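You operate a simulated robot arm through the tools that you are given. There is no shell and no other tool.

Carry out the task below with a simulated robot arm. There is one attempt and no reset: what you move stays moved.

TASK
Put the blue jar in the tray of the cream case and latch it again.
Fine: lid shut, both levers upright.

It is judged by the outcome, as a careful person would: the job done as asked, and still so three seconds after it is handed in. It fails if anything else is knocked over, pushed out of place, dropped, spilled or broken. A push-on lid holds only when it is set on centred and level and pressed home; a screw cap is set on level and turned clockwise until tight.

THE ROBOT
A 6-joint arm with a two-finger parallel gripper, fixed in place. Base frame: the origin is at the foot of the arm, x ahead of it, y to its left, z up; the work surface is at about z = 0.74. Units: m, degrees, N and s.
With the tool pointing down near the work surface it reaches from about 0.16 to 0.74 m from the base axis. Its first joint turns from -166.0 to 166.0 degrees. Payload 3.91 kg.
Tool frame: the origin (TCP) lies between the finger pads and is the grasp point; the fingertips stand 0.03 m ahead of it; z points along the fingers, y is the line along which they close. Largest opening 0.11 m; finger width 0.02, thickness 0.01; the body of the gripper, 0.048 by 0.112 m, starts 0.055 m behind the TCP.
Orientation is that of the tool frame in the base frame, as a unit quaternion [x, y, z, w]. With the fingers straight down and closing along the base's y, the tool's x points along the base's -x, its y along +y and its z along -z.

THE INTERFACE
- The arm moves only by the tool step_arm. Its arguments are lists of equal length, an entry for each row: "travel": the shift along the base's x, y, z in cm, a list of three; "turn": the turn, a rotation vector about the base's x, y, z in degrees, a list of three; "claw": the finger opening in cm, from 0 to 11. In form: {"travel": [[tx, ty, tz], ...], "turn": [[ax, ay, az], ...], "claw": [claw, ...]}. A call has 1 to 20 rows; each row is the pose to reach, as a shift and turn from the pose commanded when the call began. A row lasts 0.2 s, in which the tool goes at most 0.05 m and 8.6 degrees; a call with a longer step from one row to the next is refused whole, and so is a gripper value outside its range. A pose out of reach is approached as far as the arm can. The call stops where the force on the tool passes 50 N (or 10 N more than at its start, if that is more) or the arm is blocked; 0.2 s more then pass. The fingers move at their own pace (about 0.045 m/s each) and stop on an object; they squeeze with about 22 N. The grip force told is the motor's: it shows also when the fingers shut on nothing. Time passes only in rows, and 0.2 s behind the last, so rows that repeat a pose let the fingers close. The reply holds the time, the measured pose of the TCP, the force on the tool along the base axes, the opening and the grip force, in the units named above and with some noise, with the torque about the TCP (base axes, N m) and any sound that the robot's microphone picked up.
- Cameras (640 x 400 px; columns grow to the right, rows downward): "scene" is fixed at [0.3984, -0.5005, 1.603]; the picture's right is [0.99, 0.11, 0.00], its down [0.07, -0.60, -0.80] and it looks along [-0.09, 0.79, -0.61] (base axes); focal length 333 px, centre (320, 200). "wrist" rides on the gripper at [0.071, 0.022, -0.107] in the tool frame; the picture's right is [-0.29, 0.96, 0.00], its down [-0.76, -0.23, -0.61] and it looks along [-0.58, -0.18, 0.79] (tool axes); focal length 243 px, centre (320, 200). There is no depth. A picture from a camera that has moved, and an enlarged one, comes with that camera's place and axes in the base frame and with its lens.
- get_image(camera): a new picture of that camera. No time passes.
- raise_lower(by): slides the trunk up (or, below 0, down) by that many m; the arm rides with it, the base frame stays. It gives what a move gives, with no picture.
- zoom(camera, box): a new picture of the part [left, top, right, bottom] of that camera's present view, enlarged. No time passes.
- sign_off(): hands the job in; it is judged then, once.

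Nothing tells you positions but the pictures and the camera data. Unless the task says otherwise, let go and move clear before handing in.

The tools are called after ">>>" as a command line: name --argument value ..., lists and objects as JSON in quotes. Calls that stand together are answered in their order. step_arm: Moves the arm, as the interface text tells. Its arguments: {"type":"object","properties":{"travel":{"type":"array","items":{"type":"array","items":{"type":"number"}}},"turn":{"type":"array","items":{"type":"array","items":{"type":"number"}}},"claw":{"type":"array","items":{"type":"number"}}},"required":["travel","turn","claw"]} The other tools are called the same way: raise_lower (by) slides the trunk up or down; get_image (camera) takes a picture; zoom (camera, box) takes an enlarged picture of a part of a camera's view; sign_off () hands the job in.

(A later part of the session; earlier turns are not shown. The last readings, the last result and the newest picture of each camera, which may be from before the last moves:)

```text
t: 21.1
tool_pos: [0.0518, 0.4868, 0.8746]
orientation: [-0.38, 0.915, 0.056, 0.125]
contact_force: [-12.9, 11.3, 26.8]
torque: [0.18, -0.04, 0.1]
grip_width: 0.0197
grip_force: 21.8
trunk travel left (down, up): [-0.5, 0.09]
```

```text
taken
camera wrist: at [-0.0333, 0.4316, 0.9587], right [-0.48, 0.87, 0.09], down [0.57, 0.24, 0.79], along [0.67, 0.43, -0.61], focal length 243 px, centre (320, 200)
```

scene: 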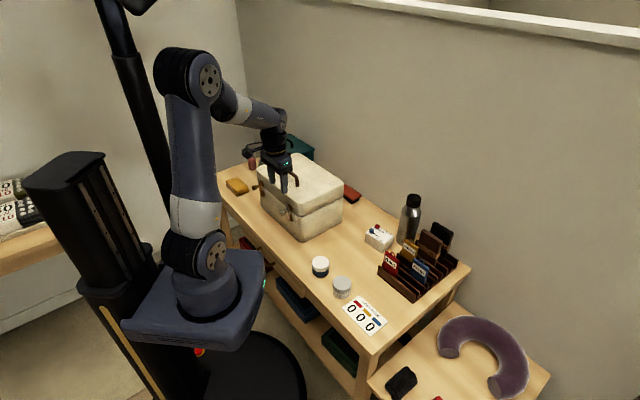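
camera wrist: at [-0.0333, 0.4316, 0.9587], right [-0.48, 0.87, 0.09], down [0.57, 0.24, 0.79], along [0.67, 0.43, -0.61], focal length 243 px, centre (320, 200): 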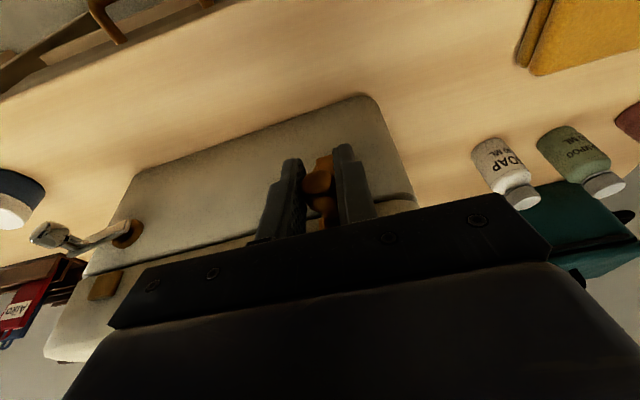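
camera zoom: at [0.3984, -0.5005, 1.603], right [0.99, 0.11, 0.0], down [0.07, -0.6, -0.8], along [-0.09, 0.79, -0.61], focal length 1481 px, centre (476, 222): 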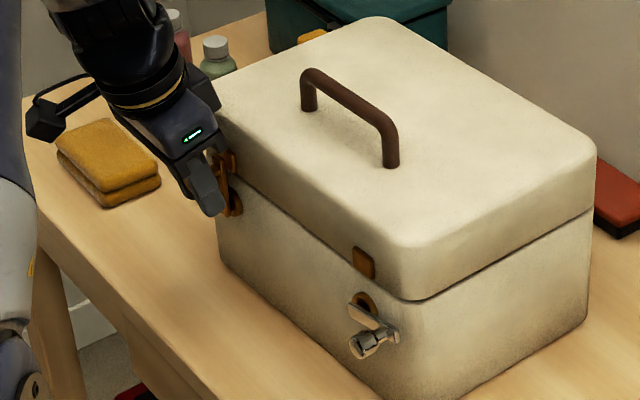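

The case slid about 1.4 cm to the right: the brass lever does not turn that way, so it must open to the left. I'll ease off and turn it left along its arc; I'll nudge the case back later.

>>> step_arm --travel '[[-0.14, 0.14, 0.2], [-0.27, 0.27, 0.37], [-0.54, 0.54, 0.35], [-0.81, 0.81, 0.3], [-1.07, 1.07, 0.22], [-1.32, 1.32, 0.11]]' --turn '[[0, 0, 0], [0, 0, 0], [0, 0, 0], [0, 0, 0], [0, 0, 0], [0, 0, 0]]' --claw '[0.5, 0.5, 0.5, 0.5, 0.5, 0.5]'

>>> get_image --camera "wrist"

>>> zoom --camera "scene" --box '[240, 150, 330, 240]'

```text
t: 22.6
tool_pos: [0.0412, 0.4967, 0.8725]
orientation: [-0.379, 0.916, 0.052, 0.123]
contact_force: [4.8, -3.8, 1.2]
torque: [-0.11, -0.25, -0.03]
grip_width: 0.0194
grip_force: 22.0
trunk travel left (down, up): [-0.5, 0.09]
```

```text
taken
camera wrist: at [-0.0442, 0.4437, 0.9584], right [-0.48, 0.87, 0.08], down [0.57, 0.24, 0.79], along [0.67, 0.42, -0.61], focal length 243 px, centre (320, 200)
```

wrist: 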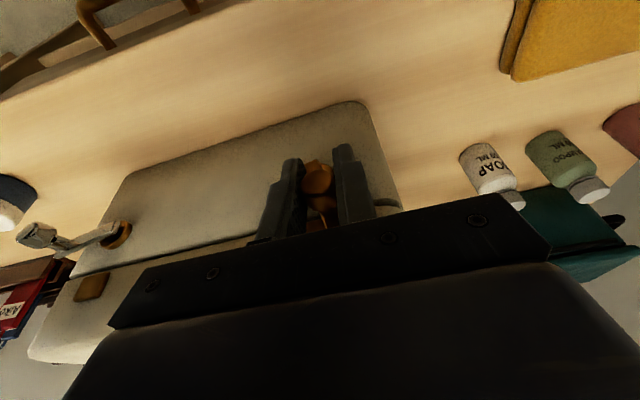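

```text
4.44 times, centred on (285, 195) of scene
camera zoom: at [0.3984, -0.5005, 1.603], right [0.99, 0.11, 0.0], down [0.07, -0.6, -0.8], along [-0.09, 0.79, -0.61], focal length 1481 px, centre (476, 222)
```

zoom: 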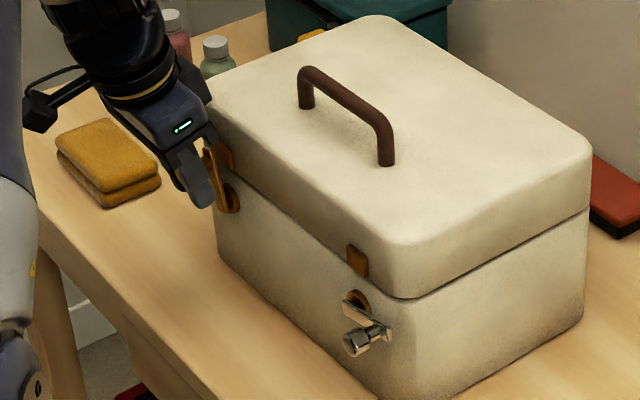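

>>> step_arm --travel '[[-0.13, 0.13, -0.01], [-0.38, 0.38, -0.07], [-0.63, 0.63, -0.2], [-0.87, 0.87, -0.39], [-1.1, 1.1, -0.6], [-1.31, 1.31, -0.83]]' --turn '[[0, 0, 0], [0, 0, 0], [0, 0, 0], [0, 0, 0], [0, 0, 0], [0, 0, 0]]' --claw '[0.5, 0.5, 0.5, 0.5, 0.5, 0.5]'

>>> zoom --camera "wrist" --box '[230, 120, 430, 245]'

>>> zoom --camera "scene" --box '[240, 150, 330, 240]'

```text
t: 23.9
tool_pos: [0.0271, 0.5118, 0.8654]
orientation: [-0.38, 0.915, 0.053, 0.124]
contact_force: [2.5, -4.1, 1.4]
torque: [-0.15, -0.14, -0.06]
grip_width: 0.0194
grip_force: 22.3
trunk travel left (down, up): [-0.5, 0.09]
```

```text
3.20 times, centred on (330, 182) of wrist
camera zoom: at [-0.0581, 0.4576, 0.9506], right [-0.48, 0.87, 0.08], down [0.57, 0.24, 0.79], along [0.67, 0.42, -0.61], focal length 776 px, centre (288, 256)
```

zoom: 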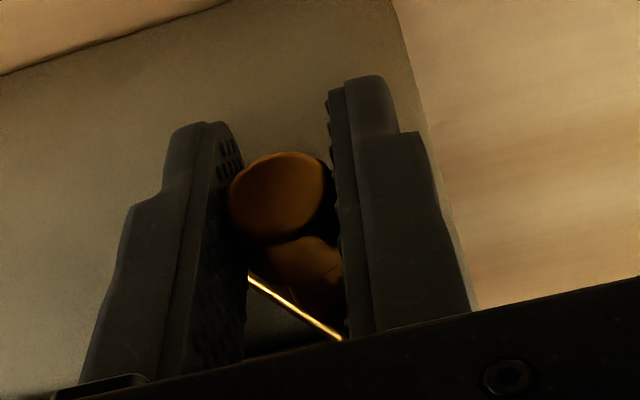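

```text
4.44 times, centred on (285, 195) of scene
camera zoom: at [0.3984, -0.5005, 1.603], right [0.99, 0.11, 0.0], down [0.07, -0.6, -0.8], along [-0.09, 0.79, -0.61], focal length 1481 px, centre (476, 222)
```

zoom: 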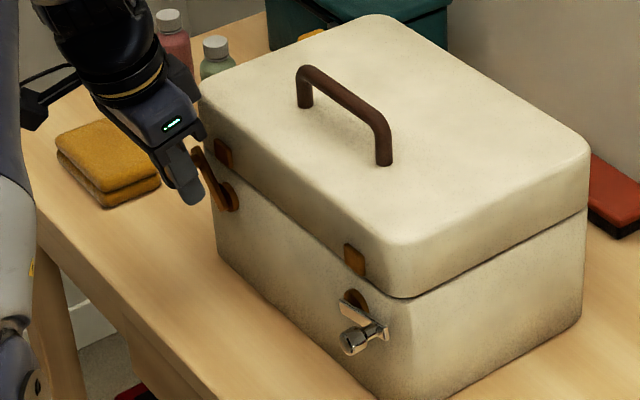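

>>> step_arm --travel '[[-0.2, 0.2, -0.26], [-0.38, 0.38, -0.54], [-0.54, 0.54, -0.84], [-0.69, 0.69, -1.16], [-0.81, 0.81, -1.49], [-0.91, 0.91, -1.84], [-1.0, 1.0, -2.21], [-1.05, 1.05, -2.58]]' --turn '[[0, 0, 0], [0, 0, 0], [0, 0, 0], [0, 0, 0], [0, 0, 0], [0, 0, 0], [0, 0, 0], [0, 0, 0]]' --claw '[0.5, 0.5, 0.5, 0.5, 0.5, 0.5, 0.5, 0.5]'

>>> zoom --camera "wrist" --box '[230, 120, 430, 245]'

>>> zoom --camera "scene" --box '[240, 150, 330, 240]'

```text
t: 25.8
tool_pos: [0.017, 0.5199, 0.8425]
orientation: [-0.38, 0.915, 0.055, 0.125]
contact_force: [7.1, -11.1, 26.7]
torque: [0.05, -0.2, -0.06]
grip_width: 0.0196
grip_force: 22.1
trunk travel left (down, up): [-0.5, 0.09]
```

```text
3.20 times, centred on (330, 182) of wrist
camera zoom: at [-0.0683, 0.4667, 0.9273], right [-0.48, 0.87, 0.08], down [0.57, 0.24, 0.79], along [0.67, 0.43, -0.61], focal length 776 px, centre (288, 256)
```

zoom: 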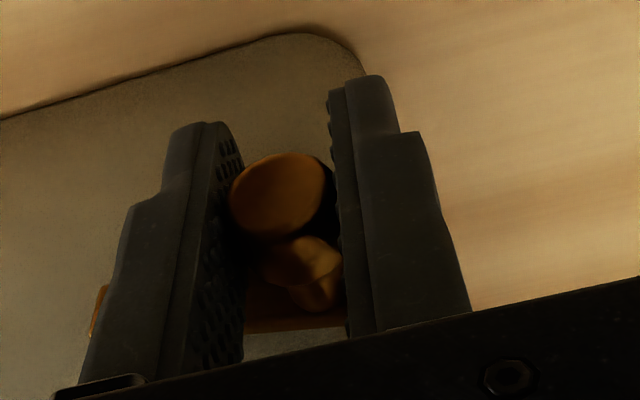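

```text
4.44 times, centred on (285, 195) of scene
camera zoom: at [0.3984, -0.5005, 1.603], right [0.99, 0.11, 0.0], down [0.07, -0.6, -0.8], along [-0.09, 0.79, -0.61], focal length 1481 px, centre (476, 222)
```

zoom: 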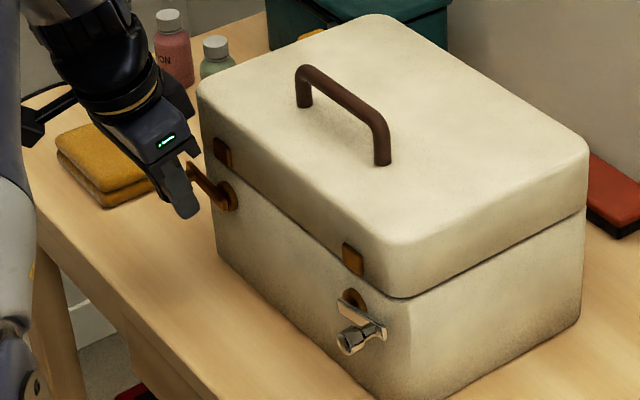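

The brass lever is now over to the left. The case is still about 0.5 cm to the right of where it started; while holding the horizontal lever I'll pull it back gently.

>>> step_arm --travel '[[0, 0, 0.2], [0, 0, 0.35], [-0.2, 0.2, 0.35], [-0.4, 0.4, 0.35], [-0.55, 0.55, 0.35], [-0.65, 0.65, 0.35]]' --turn '[[0, 0, 0], [0, 0, 0], [0, 0, 0], [0, 0, 0], [0, 0, 0], [0, 0, 0]]' --claw '[0.5, 0.5, 0.5, 0.5, 0.5, 0.5]'

>>> zoom --camera "scene" --box '[240, 150, 330, 240]'

```text
t: 27.1
tool_pos: [0.0089, 0.5269, 0.842]
orientation: [-0.38, 0.915, 0.052, 0.123]
contact_force: [4.1, -3.8, -1.0]
torque: [0.05, -0.03, -0.16]
grip_width: 0.0191
grip_force: 21.9
trunk travel left (down, up): [-0.5, 0.09]
```

```text
4.44 times, centred on (285, 195) of scene
camera zoom: at [0.3984, -0.5005, 1.603], right [0.99, 0.11, 0.0], down [0.07, -0.6, -0.8], along [-0.09, 0.79, -0.61], focal length 1481 px, centre (476, 222)
```

zoom: 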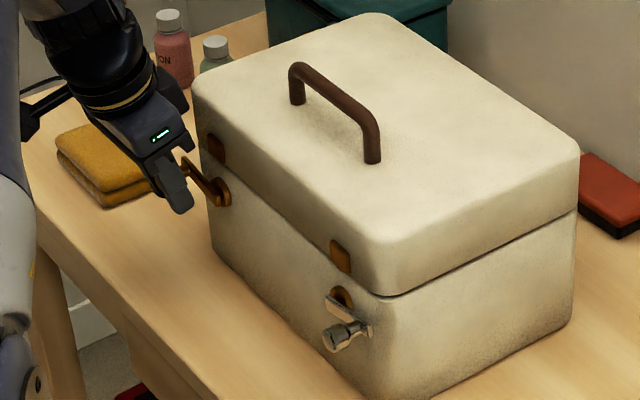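

The case is back within a few mm of its original position. I'll release and back away.

>>> step_arm --travel '[[0, 0, 0], [0, 0, 0], [0, 0, 0.1], [-0.7, -0.7, 3.5], [-1.4, -1.4, 7], [-2.1, -2.1, 10.5], [-2.1, -2.1, 15], [-2.1, -2.1, 20]]' --turn '[[0, 0, 0], [0, 0, 0], [0, 0, 0], [0, 0, 0], [0, 0, 0], [0, 0, 0], [0, 0, 0], [0, 0, 0]]' --claw '[2.5, 4, 5, 5, 5, 5, 5, 5]'

>>> get_image --camera "wrist"

>>> zoom --camera "scene" --box '[240, 130, 360, 250]'

```text
t: 28.9
tool_pos: [-0.0108, 0.5082, 1.0453]
orientation: [-0.38, 0.915, 0.052, 0.124]
contact_force: [-0.3, 0.7, -0.4]
torque: [0.03, 0.0, -0.02]
grip_width: 0.0501
grip_force: 0.0
trunk travel left (down, up): [-0.5, 0.09]
```

```text
taken
camera wrist: at [-0.0961, 0.4541, 1.13], right [-0.48, 0.87, 0.08], down [0.57, 0.24, 0.79], along [0.67, 0.42, -0.61], focal length 243 px, centre (320, 200)
```

wrist: 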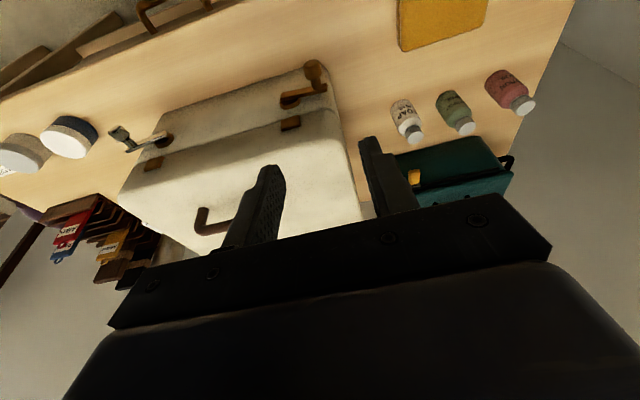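

```text
3.33 times, centred on (300, 190) of scene
camera zoom: at [0.3984, -0.5005, 1.603], right [0.99, 0.11, 0.0], down [0.07, -0.6, -0.8], along [-0.09, 0.79, -0.61], focal length 1111 px, centre (387, 233)
```

zoom: 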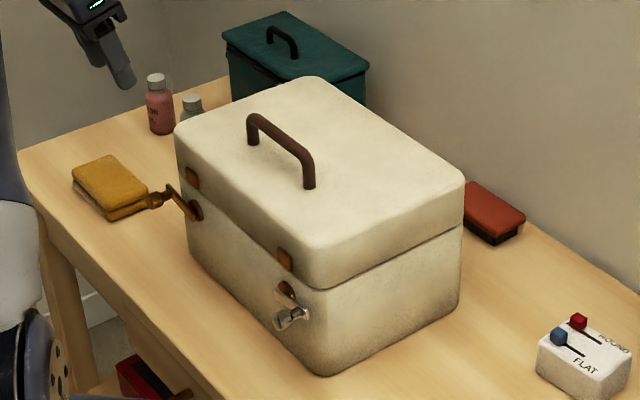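

Both levers are now open. Next I'll bring the gripper above the lid handle with the fingers closing across the bar (closing direction along the case depth).

>>> step_arm --travel '[[0, 0, 4], [0.5, 0, 7.5], [2.3, -0.2, 7.5], [4.1, -0.5, 7.5], [5.9, -0.7, 7.5], [7.7, -1.0, 7.5], [9.5, -1.2, 7.5], [11.3, -1.5, 7.5], [13.1, -1.7, 7.5], [14.9, -2.0, 7.5], [16.7, -2.2, 7.5], [18.2, -2.4, 7.5]]' --turn '[[0, 1.39, -7.45], [0, 2.78, -14.9], [0, 4.17, -22.35], [0, 5.55, -29.8], [0, 6.94, -37.25], [0, 8.33, -44.7], [0, 9.72, -52.15], [0, 11.1, -59.6], [0, 12.5, -67.05], [0, 13.9, -74.5], [0, 15.3, -81.95], [0, 16.66, -89.4]]' --claw '[5, 5, 5, 5, 5, 5, 5, 5, 5, 5, 5, 5]'

>>> get_image --camera "wrist"

>>> get_image --camera "scene"

```text
t: 31.6
tool_pos: [0.1708, 0.4827, 1.1173]
orientation: [0.383, 0.924, 0.0, 0.005]
contact_force: [0.1, 0.2, 0.4]
torque: [0.02, 0.0, 0.01]
grip_width: 0.0499
grip_force: 0.0
trunk travel left (down, up): [-0.5, 0.09]
```

```text
taken
camera wrist: at [0.1336, 0.5491, 1.2246], right [0.88, 0.47, 0.01], down [0.37, -0.7, 0.61], along [0.29, -0.54, -0.79], focal length 243 px, centre (320, 200)
```

wrist: 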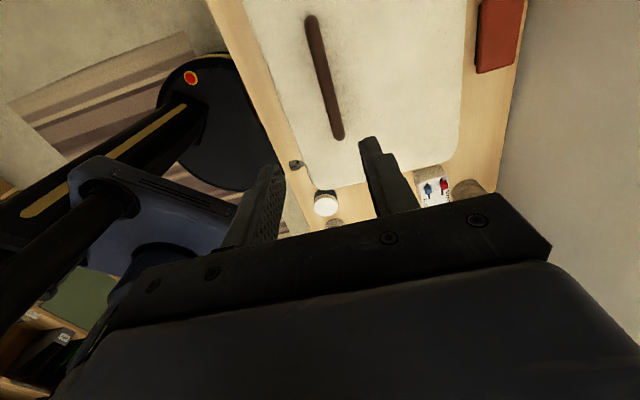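

```text
taken
```

scene: 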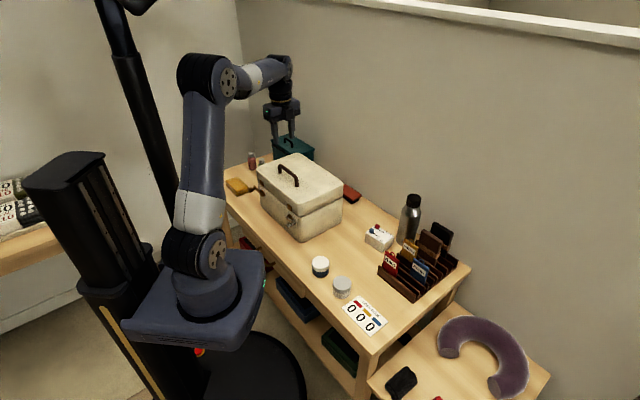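

>>> zoom --camera "wrist" --box '[270, 0, 400, 160]'

>>> zoom --camera "scene" --box '[265, 150, 325, 200]'

```text
2.50 times, centred on (335, 80) of wrist
camera zoom: at [0.1336, 0.5491, 1.2246], right [0.88, 0.47, 0.01], down [0.37, -0.7, 0.61], along [0.29, -0.54, -0.79], focal length 606 px, centre (282, 500)
```

zoom: 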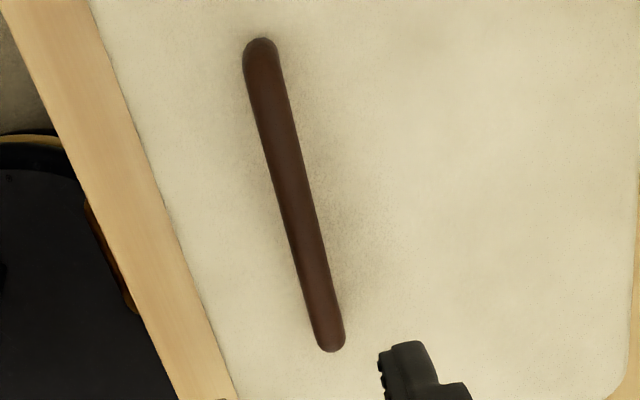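

```text
8.00 times, centred on (295, 175) of scene
camera zoom: at [0.3984, -0.5005, 1.603], right [0.99, 0.11, 0.0], down [0.07, -0.6, -0.8], along [-0.09, 0.79, -0.61], focal length 2666 px, centre (520, 400)
```

zoom: 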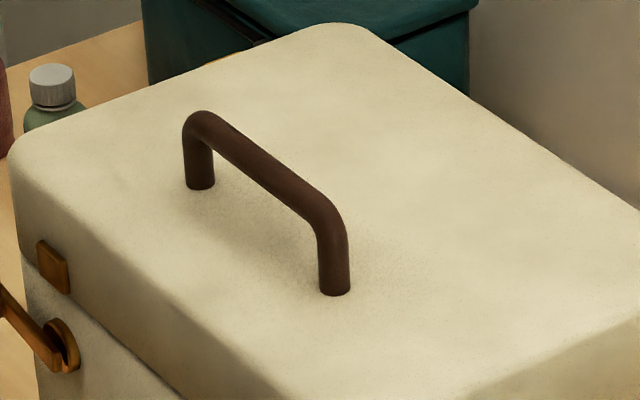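

The handle bar centre is near (0.170, 0.500, 0.955). I'll lower the fingers around it and grip.

>>> step_arm --travel '[[-0.1, 1.0, -4], [-0.1, 1.8, -8], [-0.1, 1.8, -12], [-0.1, 1.8, -15], [-0.1, 1.8, -15]]' --turn '[[0, 0, 0], [0, 0, 0], [0, 0, 0], [0, 0, 0], [0, 0, 0]]' --claw '[5, 5, 5, 5, 5]'

>>> get_image --camera "wrist"

>>> zoom --camera "scene" --box '[255, 130, 345, 230]'

```text
t: 32.8
tool_pos: [0.1697, 0.5011, 0.9672]
orientation: [0.381, 0.925, 0.0, 0.005]
contact_force: [0.1, -0.4, -0.1]
torque: [-0.01, 0.04, -0.02]
grip_width: 0.0501
grip_force: 0.1
trunk travel left (down, up): [-0.5, 0.09]
```

```text
taken
camera wrist: at [0.1329, 0.5676, 1.0747], right [0.88, 0.47, 0.01], down [0.37, -0.7, 0.61], along [0.29, -0.54, -0.79], focal length 243 px, centre (320, 200)
```

wrist: 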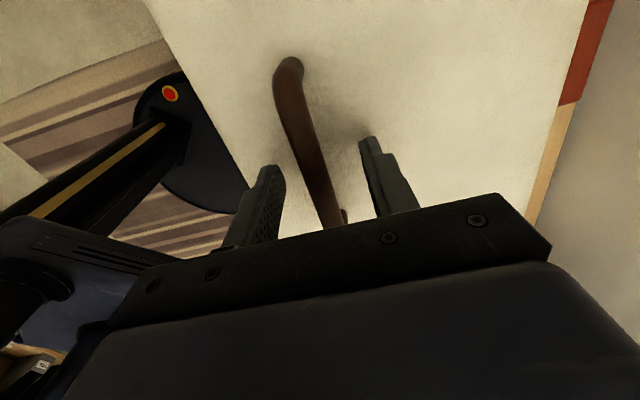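

```text
4.00 times, centred on (300, 180) of scene
camera zoom: at [0.3984, -0.5005, 1.603], right [0.99, 0.11, 0.0], down [0.07, -0.6, -0.8], along [-0.09, 0.79, -0.61], focal length 1333 px, centre (400, 280)
```

zoom: 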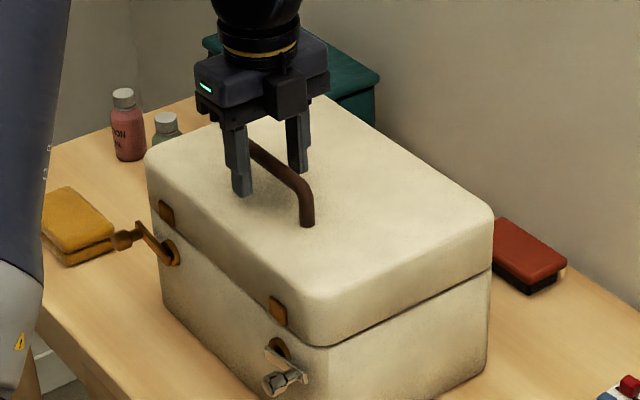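

>>> step_arm --travel '[[0, 0, 0], [0, 0, 0], [0, 0, 0], [0, 0, 0]]' --turn '[[0, 0, 0], [0, 0, 0], [0, 0, 0], [0, 0, 0]]' --claw '[3, 2, 1, 0.5]'

>>> zoom --camera "wrist" --box '[220, 40, 460, 240]'

```text
t: 33.8
tool_pos: [0.1695, 0.5015, 0.9677]
orientation: [0.381, 0.925, 0.0, 0.004]
contact_force: [-2.9, -4.0, -0.6]
torque: [-0.13, -0.01, -0.34]
grip_width: 0.0136
grip_force: 21.7
trunk travel left (down, up): [-0.5, 0.09]
```

```text
2.00 times, centred on (340, 140) of wrist
camera zoom: at [0.1323, 0.5671, 1.0752], right [0.88, 0.47, 0.0], down [0.37, -0.7, 0.61], along [0.29, -0.54, -0.79], focal length 485 px, centre (280, 320)
```

zoom: 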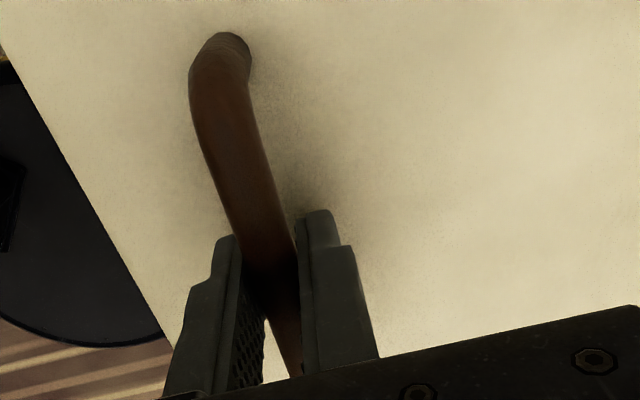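

The handle is gripped. I'll lift slightly along the expected hinge arc (hinge at the back) and check forces.

>>> step_arm --travel '[[0.3, 0.3, 0.63], [0.62, 0.62, 1.25], [0.95, 0.95, 1.85], [1.3, 1.3, 2.41]]' --turn '[[0, 0, 0], [0, 0, 0], [0, 0, 0], [0, 0, 0]]' --claw '[0.5, 0.5, 0.5, 0.5]'

>>> zoom --camera "scene" --box '[245, 130, 345, 240]'

```text
t: 34.8
tool_pos: [0.1829, 0.5137, 0.993]
orientation: [0.38, 0.925, 0.0, 0.005]
contact_force: [-2.5, -8.5, 4.3]
torque: [-0.18, -0.02, -0.28]
grip_width: 0.0138
grip_force: 22.3
trunk travel left (down, up): [-0.5, 0.09]
```

```text
3.64 times, centred on (295, 185) of scene
camera zoom: at [0.3984, -0.5005, 1.603], right [0.99, 0.11, 0.0], down [0.07, -0.6, -0.8], along [-0.09, 0.79, -0.61], focal length 1212 px, centre (411, 254)
```

zoom: 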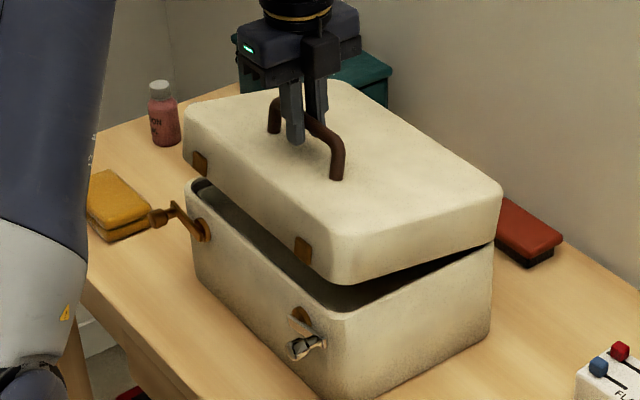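

The lid hinges at the back and opens freely. I'll keep following the arc with a slightly corrected hinge position.

>>> step_arm --travel '[[0.05, 0.05, 0.23], [0.44, 0.44, 0.83], [0.85, 0.85, 1.41], [1.27, 1.27, 1.97], [1.71, 1.71, 2.5], [2.17, 2.17, 3.0], [2.64, 2.64, 3.47]]' --turn '[[0, 0, 0], [0, 0, 0], [0, 0, 0], [0, 0, 0], [0, 0, 0], [0, 0, 0], [0, 0, 0]]' --claw '[0.5, 0.5, 0.5, 0.5, 0.5, 0.5, 0.5]'

>>> zoom --camera "scene" --box '[245, 130, 345, 240]'

```text
t: 36.4
tool_pos: [0.2086, 0.5403, 1.0267]
orientation: [0.381, 0.924, 0.001, 0.004]
contact_force: [0.1, -3.5, 2.6]
torque: [-0.23, -0.13, -0.3]
grip_width: 0.0138
grip_force: 22.1
trunk travel left (down, up): [-0.5, 0.09]
```

```text
3.64 times, centred on (295, 185) of scene
camera zoom: at [0.3984, -0.5005, 1.603], right [0.99, 0.11, 0.0], down [0.07, -0.6, -0.8], along [-0.09, 0.79, -0.61], focal length 1212 px, centre (411, 254)
```

zoom: 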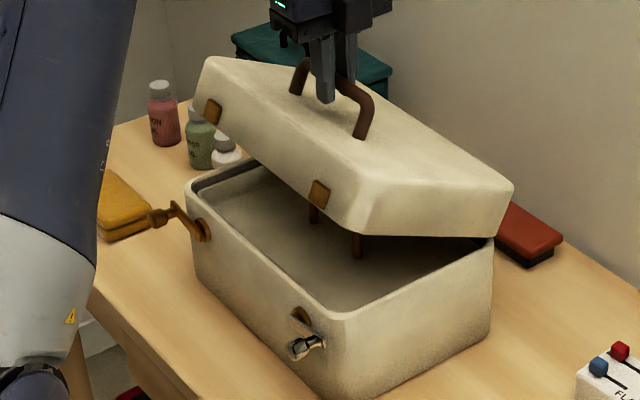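

>>> step_arm --travel '[[0.48, 0.48, 0.44], [0.98, 0.98, 0.85], [1.49, 1.49, 1.23], [2.02, 2.02, 1.58], [2.55, 2.55, 1.9], [3.09, 3.09, 2.18], [3.64, 3.64, 2.43], [4.2, 4.2, 2.64]]' --turn '[[0, 0, 0], [0, 0, 0], [0, 0, 0], [0, 0, 0], [0, 0, 0], [0, 0, 0], [0, 0, 0], [0, 0, 0]]' --claw '[0.5, 0.5, 0.5, 0.5, 0.5, 0.5, 0.5, 0.5]'

>>> zoom --camera "scene" --box '[235, 110, 365, 240]'

```text
t: 38.1
tool_pos: [0.2507, 0.582, 1.0522]
orientation: [0.38, 0.925, 0.001, 0.003]
contact_force: [1.1, -1.3, -1.1]
torque: [0.0, 0.05, -0.09]
grip_width: 0.0137
grip_force: 22.0
trunk travel left (down, up): [-0.5, 0.09]
```

```text
3.08 times, centred on (300, 175) of scene
camera zoom: at [0.3984, -0.5005, 1.603], right [0.99, 0.11, 0.0], down [0.07, -0.6, -0.8], along [-0.09, 0.79, -0.61], focal length 1025 px, centre (382, 277)
```

zoom: 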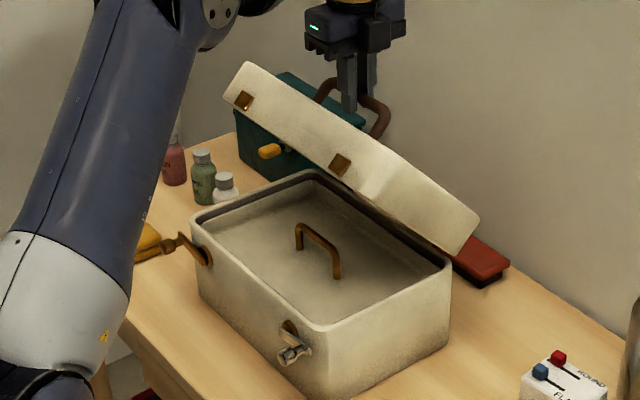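

The tray inside, with its own small handle, is visible now. The lid is at about 45°; I'll continue toward and past its balance point.

>>> step_arm --travel '[[0.57, 0.57, 0.18], [1.13, 1.13, 0.33], [1.7, 1.7, 0.43], [2.28, 2.28, 0.51], [2.86, 2.86, 0.55], [3.44, 3.44, 0.56], [4.01, 4.01, 0.53], [4.59, 4.59, 0.46], [5.16, 5.16, 0.36], [5.73, 5.73, 0.22]]' --turn '[[0, 0, 0], [0, 0, 0], [0, 0, 0], [0, 0, 0], [0, 0, 0], [0, 0, 0], [0, 0, 0], [0, 0, 0], [0, 0, 0], [0, 0, 0]]' --claw '[0.5, 0.5, 0.5, 0.5, 0.5, 0.5, 0.5, 0.5, 0.5, 0.5]'

>>> zoom --camera "scene" --box '[235, 90, 375, 240]'

```text
t: 40.4
tool_pos: [0.2993, 0.6272, 1.0581]
orientation: [0.38, 0.925, 0.004, 0.005]
contact_force: [-1.7, 11.9, 8.2]
torque: [0.1, -0.47, -0.09]
grip_width: 0.0139
grip_force: 22.4
out of reach, approached as far as the arm can: row 9, 10
trunk travel left (down, up): [-0.5, 0.09]
```

```text
2.67 times, centred on (305, 165) of scene
camera zoom: at [0.3984, -0.5005, 1.603], right [0.99, 0.11, 0.0], down [0.07, -0.6, -0.8], along [-0.09, 0.79, -0.61], focal length 889 px, centre (360, 293)
```

zoom: 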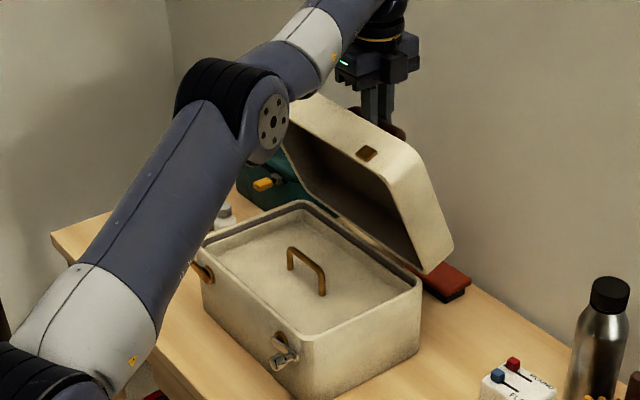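

The arm is near its reach with the tool vertical. I'll lean the gripper (rotating about the handle bar) so the wrist comes nearer the robot, then keep opening.

>>> step_arm --travel '[[-0.5, -0.5, 0.1], [-0.9, -0.9, 0.15], [-1.2, -1.2, 0.15], [-1.44, -1.44, 0.1]]' --turn '[[3.5, -3.5, 0], [7.1, -7.1, 0], [10.6, -10.6, 0], [14.1, -14.1, 0]]' --claw '[0.5, 0.5, 0.5, 0.5]'

>>> zoom --camera "scene" --box '[235, 90, 375, 240]'

```text
t: 41.4
tool_pos: [0.288, 0.6113, 1.0526]
orientation: [0.375, 0.91, 0.16, 0.071]
contact_force: [-1.3, -0.2, 0.1]
torque: [-0.26, 0.04, -0.47]
grip_width: 0.0136
grip_force: 22.0
trunk travel left (down, up): [-0.5, 0.09]
```

```text
2.67 times, centred on (305, 165) of scene
camera zoom: at [0.3984, -0.5005, 1.603], right [0.99, 0.11, 0.0], down [0.07, -0.6, -0.8], along [-0.09, 0.79, -0.61], focal length 889 px, centre (360, 293)
```

zoom: 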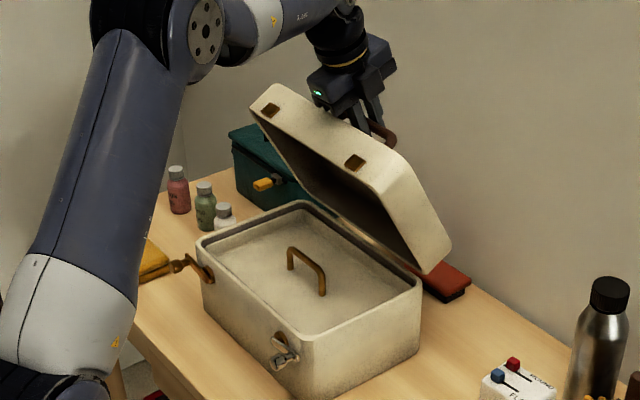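

>>> step_arm --travel '[[0.57, 0.57, -0.04], [1.14, 1.14, -0.12], [1.7, 1.7, -0.24], [2.26, 2.26, -0.38], [2.82, 2.82, -0.56], [3.37, 3.37, -0.77]]' --turn '[[0, 0, 0], [0, 0, 0], [0, 0, 0], [0, 0, 0], [0, 0, 0], [0, 0, 0]]' --claw '[0.5, 0.5, 0.5, 0.5, 0.5, 0.5]'

>>> zoom --camera "scene" --box '[235, 90, 375, 240]'

```text
t: 42.8
tool_pos: [0.3186, 0.6437, 1.0465]
orientation: [0.375, 0.91, 0.16, 0.07]
contact_force: [-4.7, -4.5, 0.9]
torque: [-0.49, 1.35, 0.09]
grip_width: 0.0134
grip_force: 22.1
trunk travel left (down, up): [-0.5, 0.09]
```

```text
2.67 times, centred on (305, 165) of scene
camera zoom: at [0.3984, -0.5005, 1.603], right [0.99, 0.11, 0.0], down [0.07, -0.6, -0.8], along [-0.09, 0.79, -0.61], focal length 889 px, centre (360, 293)
```

zoom: 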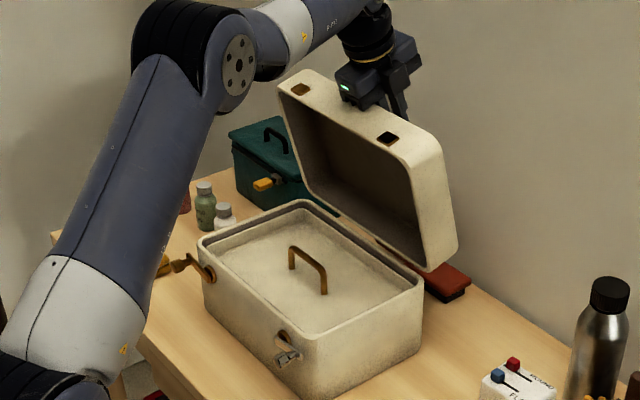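

>>> zoom --camera "scene" --box '[300, 85, 360, 145]'

>>> get_image --camera "wrist"

```text
6.67 times, centred on (330, 115) of scene
camera zoom: at [0.3984, -0.5005, 1.603], right [0.99, 0.11, 0.0], down [0.07, -0.6, -0.8], along [-0.09, 0.79, -0.61], focal length 2222 px, centre (253, 767)
```

zoom: 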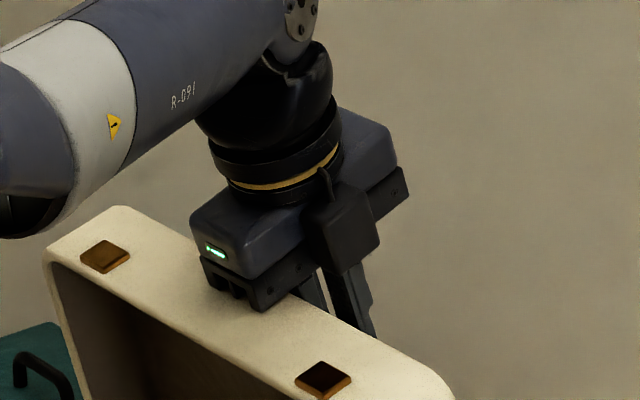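

```text
taken
camera wrist: at [0.2548, 0.6846, 1.1551], right [0.84, 0.43, 0.33], down [0.24, -0.83, 0.5], along [0.49, -0.34, -0.8], focal length 243 px, centre (320, 200)
```

wrist: 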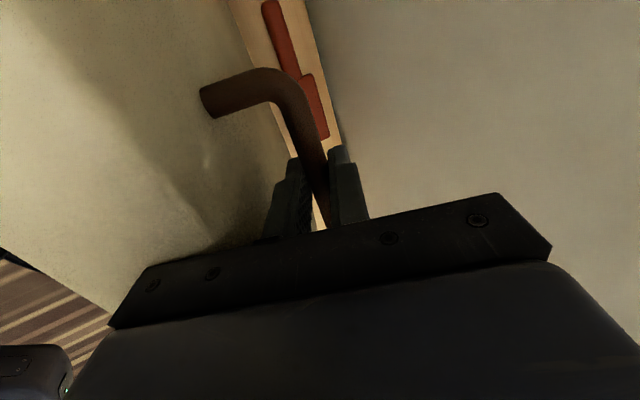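

The gripper body is close to the lid's top edge now. I'll open the fingers slightly (bar still captive between them) to see whether the lid stays or tends to fall.

>>> step_arm --travel '[[-0.15, -0.15, 0.1], [-0.15, -0.15, 0.2], [-0.15, -0.15, 0.2]]' --turn '[[0, 0, 0], [0, 0, 0], [0, 0, 0]]' --claw '[2, 2.8, 2.8]'

>>> zoom --camera "scene" --box '[235, 90, 375, 240]'

>>> get_image --camera "wrist"

```text
t: 43.5
tool_pos: [0.3192, 0.643, 1.0471]
orientation: [0.376, 0.91, 0.16, 0.071]
contact_force: [0.6, -0.2, 0.8]
torque: [-0.04, 0.02, -0.02]
grip_width: 0.0276
grip_force: 0.0
trunk travel left (down, up): [-0.5, 0.09]
```

```text
2.67 times, centred on (305, 165) of scene
camera zoom: at [0.3984, -0.5005, 1.603], right [0.99, 0.11, 0.0], down [0.07, -0.6, -0.8], along [-0.09, 0.79, -0.61], focal length 889 px, centre (360, 293)
```

zoom: 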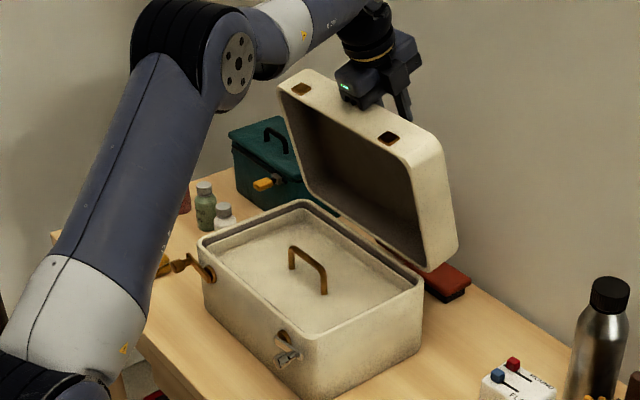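

```text
taken
camera wrist: at [0.2549, 0.6834, 1.1566], right [0.84, 0.43, 0.33], down [0.23, -0.84, 0.5], along [0.49, -0.34, -0.8], focal length 243 px, centre (320, 200)
```

wrist: 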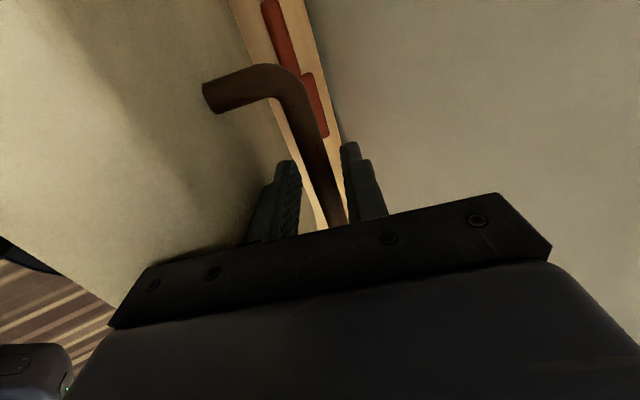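

The lid stays put with no force on it. I'll open wider and withdraw along the tool axis, then watch whether the lid stays.

>>> step_arm --travel '[[0, 0, 0], [-0.24, -0.24, 0.94], [-0.48, -0.48, 1.9], [-0.73, -0.73, 2.8], [-0.97, -0.97, 3.76], [-1.45, -1.45, 5.64], [-1.94, -1.94, 7.5], [-2.4, -2.4, 10]]' --turn '[[0, 0, 0], [0, 0, 0], [0, 0, 0], [0, 0, 0], [0, 0, 0], [0, 0, 0], [0, 0, 0], [0, 0, 0]]' --claw '[4, 4, 4, 4, 4, 4, 4, 4]'

>>> zoom --camera "scene" --box '[235, 90, 375, 240]'

```text
t: 45.4
tool_pos: [0.2941, 0.6194, 1.1482]
orientation: [0.376, 0.91, 0.16, 0.071]
contact_force: [-0.3, 0.8, 0.2]
torque: [-0.02, -0.02, 0.0]
grip_width: 0.0399
grip_force: 0.1
trunk travel left (down, up): [-0.5, 0.09]
```

```text
2.67 times, centred on (305, 165) of scene
camera zoom: at [0.3984, -0.5005, 1.603], right [0.99, 0.11, 0.0], down [0.07, -0.6, -0.8], along [-0.09, 0.79, -0.61], focal length 889 px, centre (360, 293)
```

zoom: 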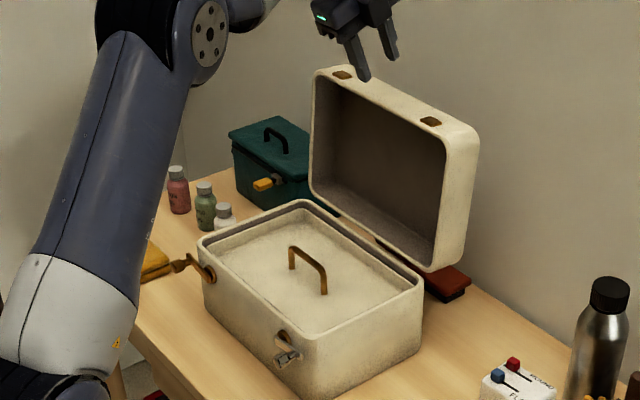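

The lid has swung open past vertical and rests there. I'll move the arm clear and look into the tray from the front.

>>> step_arm --travel '[[-1.1, -2, 2], [-2.2, -4, 3], [-3.3, -6, 3], [-4.5, -8, 3], [-5.6, -10, 3], [-6.7, -12, 3], [-7.8, -14, 3], [-8.9, -16, 3], [-10, -18, 3], [-11.2, -20, 2], [-12.3, -22, 1], [-13.4, -23.9, 0]]' --turn '[[-1.85, 0, 7.42], [-3.7, 0, 14.83], [-5.55, 0, 22.25], [-7.4, 0, 29.67], [-9.25, 0, 37.08], [-11.1, 0, 44.5], [-12.95, 0, 51.9], [-14.8, 0, 59.3], [-16.65, 0, 66.75], [-18.5, 0, 74.2], [-20.35, 0, 81.6], [-22.2, 0, 89.0]]' --claw '[4, 5, 6, 7, 8, 9, 9, 9, 9, 9, 9, 9]'

>>> get_image --camera "wrist"

>>> get_image --camera "scene"

```text
t: 48.0
tool_pos: [0.1606, 0.3784, 1.1477]
orientation: [-0.385, 0.923, 0.003, 0.003]
contact_force: [-0.1, -0.6, 0.2]
torque: [0.0, 0.01, 0.0]
grip_width: 0.0902
grip_force: 0.1
trunk travel left (down, up): [-0.5, 0.09]
```

```text
taken
camera wrist: at [0.0936, 0.3444, 1.2553], right [-0.48, 0.88, 0.0], down [0.7, 0.37, 0.61], along [0.54, 0.29, -0.79], focal length 243 px, centre (320, 200)
```

wrist: 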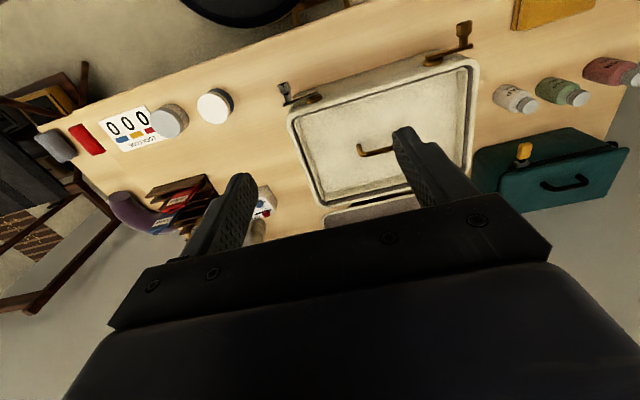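

```text
taken
```

scene: 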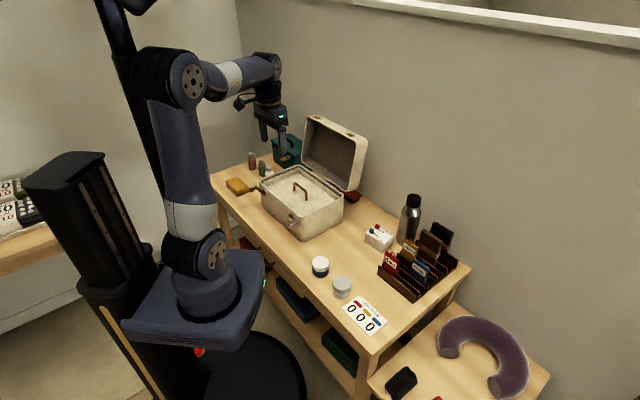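

>>> zoom --camera "wrist" --box '[270, 20, 490, 220]'

>>> zoom --camera "scene" --box '[255, 110, 375, 245]'

```text
2.00 times, centred on (380, 120) of wrist
camera zoom: at [0.0936, 0.3444, 1.2553], right [-0.48, 0.88, 0.0], down [0.7, 0.37, 0.61], along [0.54, 0.29, -0.79], focal length 485 px, centre (200, 360)
```

zoom: 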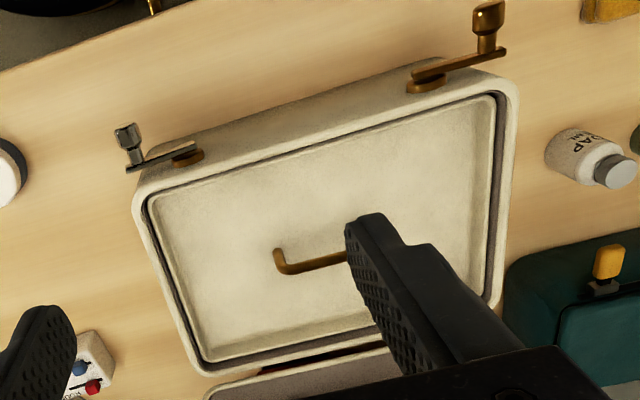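

```text
2.96 times, centred on (315, 178) of scene
camera zoom: at [0.3984, -0.5005, 1.603], right [0.99, 0.11, 0.0], down [0.07, -0.6, -0.8], along [-0.09, 0.79, -0.61], focal length 987 px, centre (335, 267)
```

zoom: 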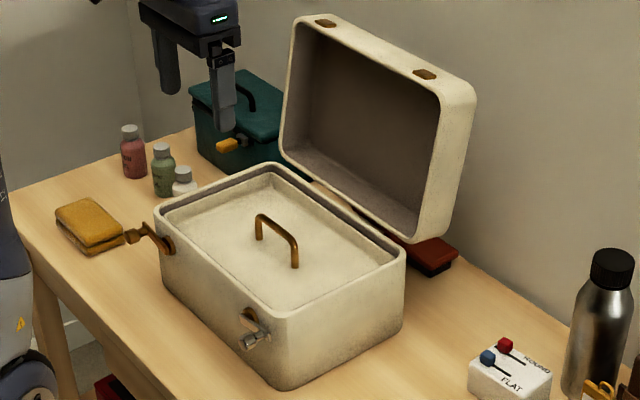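

The tray floor is at about z 0.829, with its handle in the middle (n≈0.52) and free space in front of it. The blue jar is about 5.6 cm wide and 4 cm tall near (0.318, 0.235). I'll go above the jar for a closer look.

>>> step_arm --travel '[[2.2, -2, 0], [4.5, -4.1, -1], [6.7, -6.1, -4], [9, -8.2, -8], [11.2, -10.2, -12], [13.5, -12.3, -16], [15.7, -14.3, -19]]' --turn '[[0, 0, 0], [0, 0, 0], [0, 0, 0], [0, 0, 0], [0, 0, 0], [0, 0, 0], [0, 0, 0]]' --claw '[8, 8, 8, 8, 8, 8, 8]'

>>> get_image --camera "wrist"

>>> zoom --camera "scene" --box '[280, 190, 380, 300]'

```text
refused: row 4 steps farther than a row can; nothing moved
```

```text
taken
camera wrist: at [0.0936, 0.3444, 1.2553], right [-0.48, 0.88, 0.0], down [0.7, 0.37, 0.61], along [0.54, 0.29, -0.79], focal length 243 px, centre (320, 200)
```

wrist: 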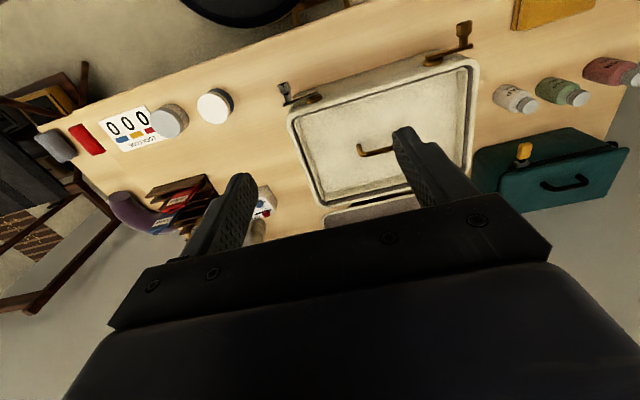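

```text
3.64 times, centred on (330, 245) of scene
camera zoom: at [0.3984, -0.5005, 1.603], right [0.99, 0.11, 0.0], down [0.07, -0.6, -0.8], along [-0.09, 0.79, -0.61], focal length 1212 px, centre (284, 36)
```

zoom: 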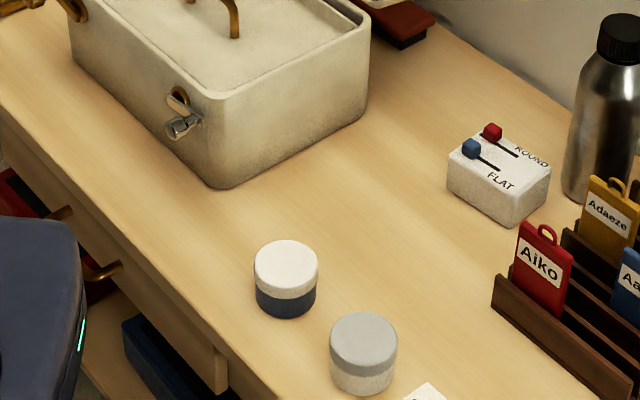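

The move was refused (one step was too long); nothing moved. I'll repeat it with smaller steps.

>>> step_arm --travel '[[2, -1.8, -1], [4, -3.6, -3], [6, -5.4, -6], [8, -7.2, -9], [10, -9, -12], [12, -10.8, -15], [14, -12.6, -17.5], [15.7, -14.3, -19.5]]' --turn '[[0, 0, 0], [0, 0, 0], [0, 0, 0], [0, 0, 0], [0, 0, 0], [0, 0, 0], [0, 0, 0], [0, 0, 0]]' --claw '[8, 8, 8, 8, 8, 8, 8, 8]'

>>> get_image --camera "wrist"

>>> zoom --camera "scene" --box '[280, 190, 380, 300]'

```text
t: 49.8
tool_pos: [0.3178, 0.2375, 0.9536]
orientation: [-0.384, 0.923, 0.003, 0.003]
contact_force: [0.0, -0.6, -0.3]
torque: [-0.01, -0.03, 0.04]
grip_width: 0.0801
grip_force: 0.1
trunk travel left (down, up): [-0.5, 0.09]
```

```text
taken
camera wrist: at [0.2516, 0.2029, 1.0607], right [-0.47, 0.88, 0.0], down [0.7, 0.37, 0.61], along [0.54, 0.29, -0.79], focal length 243 px, centre (320, 200)
```

wrist: 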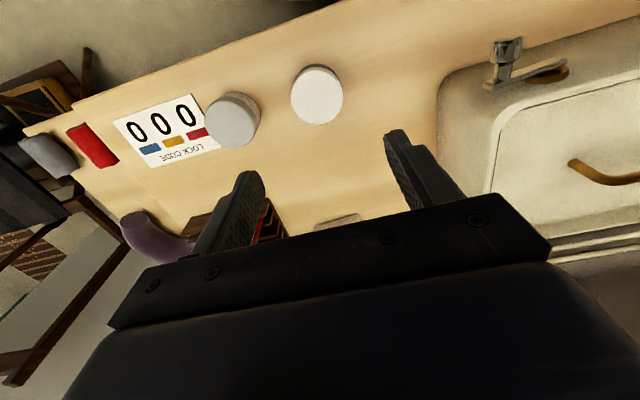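

```text
3.64 times, centred on (330, 245) of scene
camera zoom: at [0.3984, -0.5005, 1.603], right [0.99, 0.11, 0.0], down [0.07, -0.6, -0.8], along [-0.09, 0.79, -0.61], focal length 1212 px, centre (284, 36)
```

zoom: 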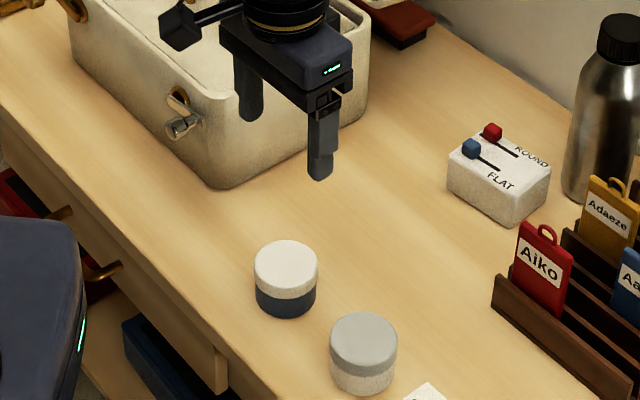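

The jar centre is near (0.316, 0.235). I'll lower the open fingers around it.

>>> step_arm --travel '[[-0.2, -0.27, -4], [-0.2, -0.27, -8], [-0.2, -0.27, -12], [-0.2, -0.27, -15], [-0.2, -0.27, -17]]' --turn '[[0, 0, 0], [0, 0, 0], [0, 0, 0], [0, 0, 0], [0, 0, 0]]' --claw '[8, 8, 8, 8, 8]'

>>> get_image --camera "wrist"

>>> zoom --camera "scene" --box '[280, 210, 380, 310]'

```text
t: 51.0
tool_pos: [0.3175, 0.2335, 0.7817]
orientation: [-0.384, 0.923, 0.002, 0.004]
contact_force: [0.6, 0.7, 0.0]
torque: [-0.01, 0.06, 0.01]
grip_width: 0.0798
grip_force: 0.0
trunk travel left (down, up): [-0.5, 0.09]
```

```text
taken
camera wrist: at [0.2495, 0.1982, 0.8892], right [-0.47, 0.88, 0.0], down [0.7, 0.37, 0.61], along [0.54, 0.29, -0.79], focal length 243 px, centre (320, 200)
```

wrist: 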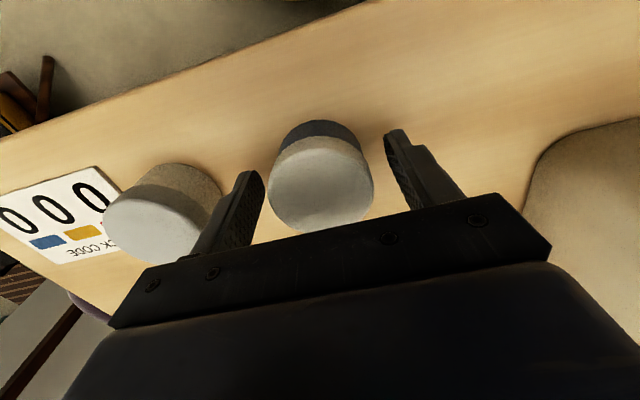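

```text
4.00 times, centred on (330, 260) of scene
camera zoom: at [0.3984, -0.5005, 1.603], right [0.99, 0.11, 0.0], down [0.07, -0.6, -0.8], along [-0.09, 0.79, -0.61], focal length 1333 px, centre (280, -40)
```

zoom: 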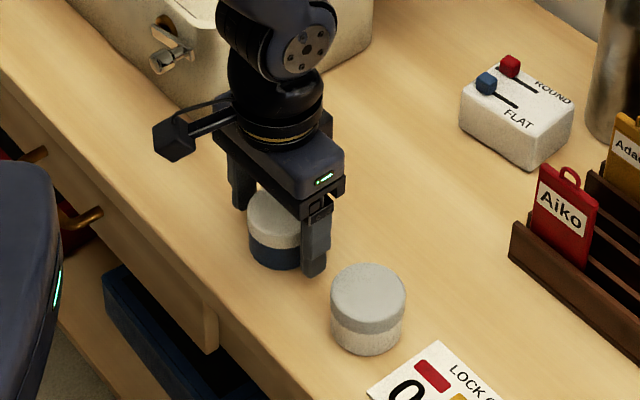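

The jar is centred between the fingers. Closing the grip.

>>> step_arm --travel '[[0, 0, 0], [0, 0, 0], [0, 0, 0], [0, 0, 0]]' --turn '[[0, 0, 0], [0, 0, 0], [0, 0, 0], [0, 0, 0]]' --claw '[6.8, 6, 5, 4.5]'

>>> get_image --camera "wrist"

```text
t: 52.0
tool_pos: [0.3171, 0.2338, 0.7825]
orientation: [-0.384, 0.923, 0.003, 0.003]
contact_force: [-1.6, -0.1, -1.0]
torque: [-0.01, 0.04, 0.0]
grip_width: 0.0567
grip_force: 22.5
trunk travel left (down, up): [-0.5, 0.09]
```

```text
taken
camera wrist: at [0.2494, 0.1981, 0.8896], right [-0.47, 0.88, 0.0], down [0.7, 0.37, 0.61], along [0.54, 0.29, -0.79], focal length 243 px, centre (320, 200)
```

wrist: 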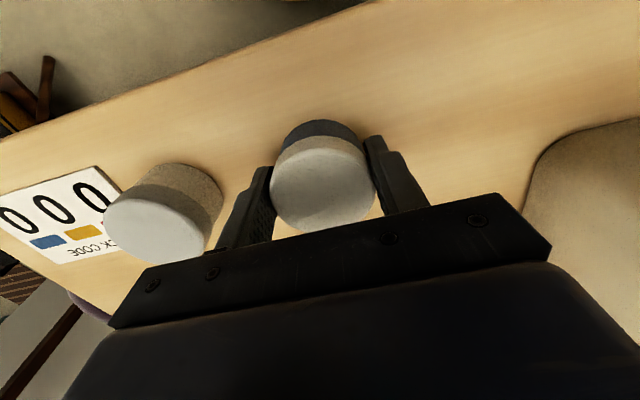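

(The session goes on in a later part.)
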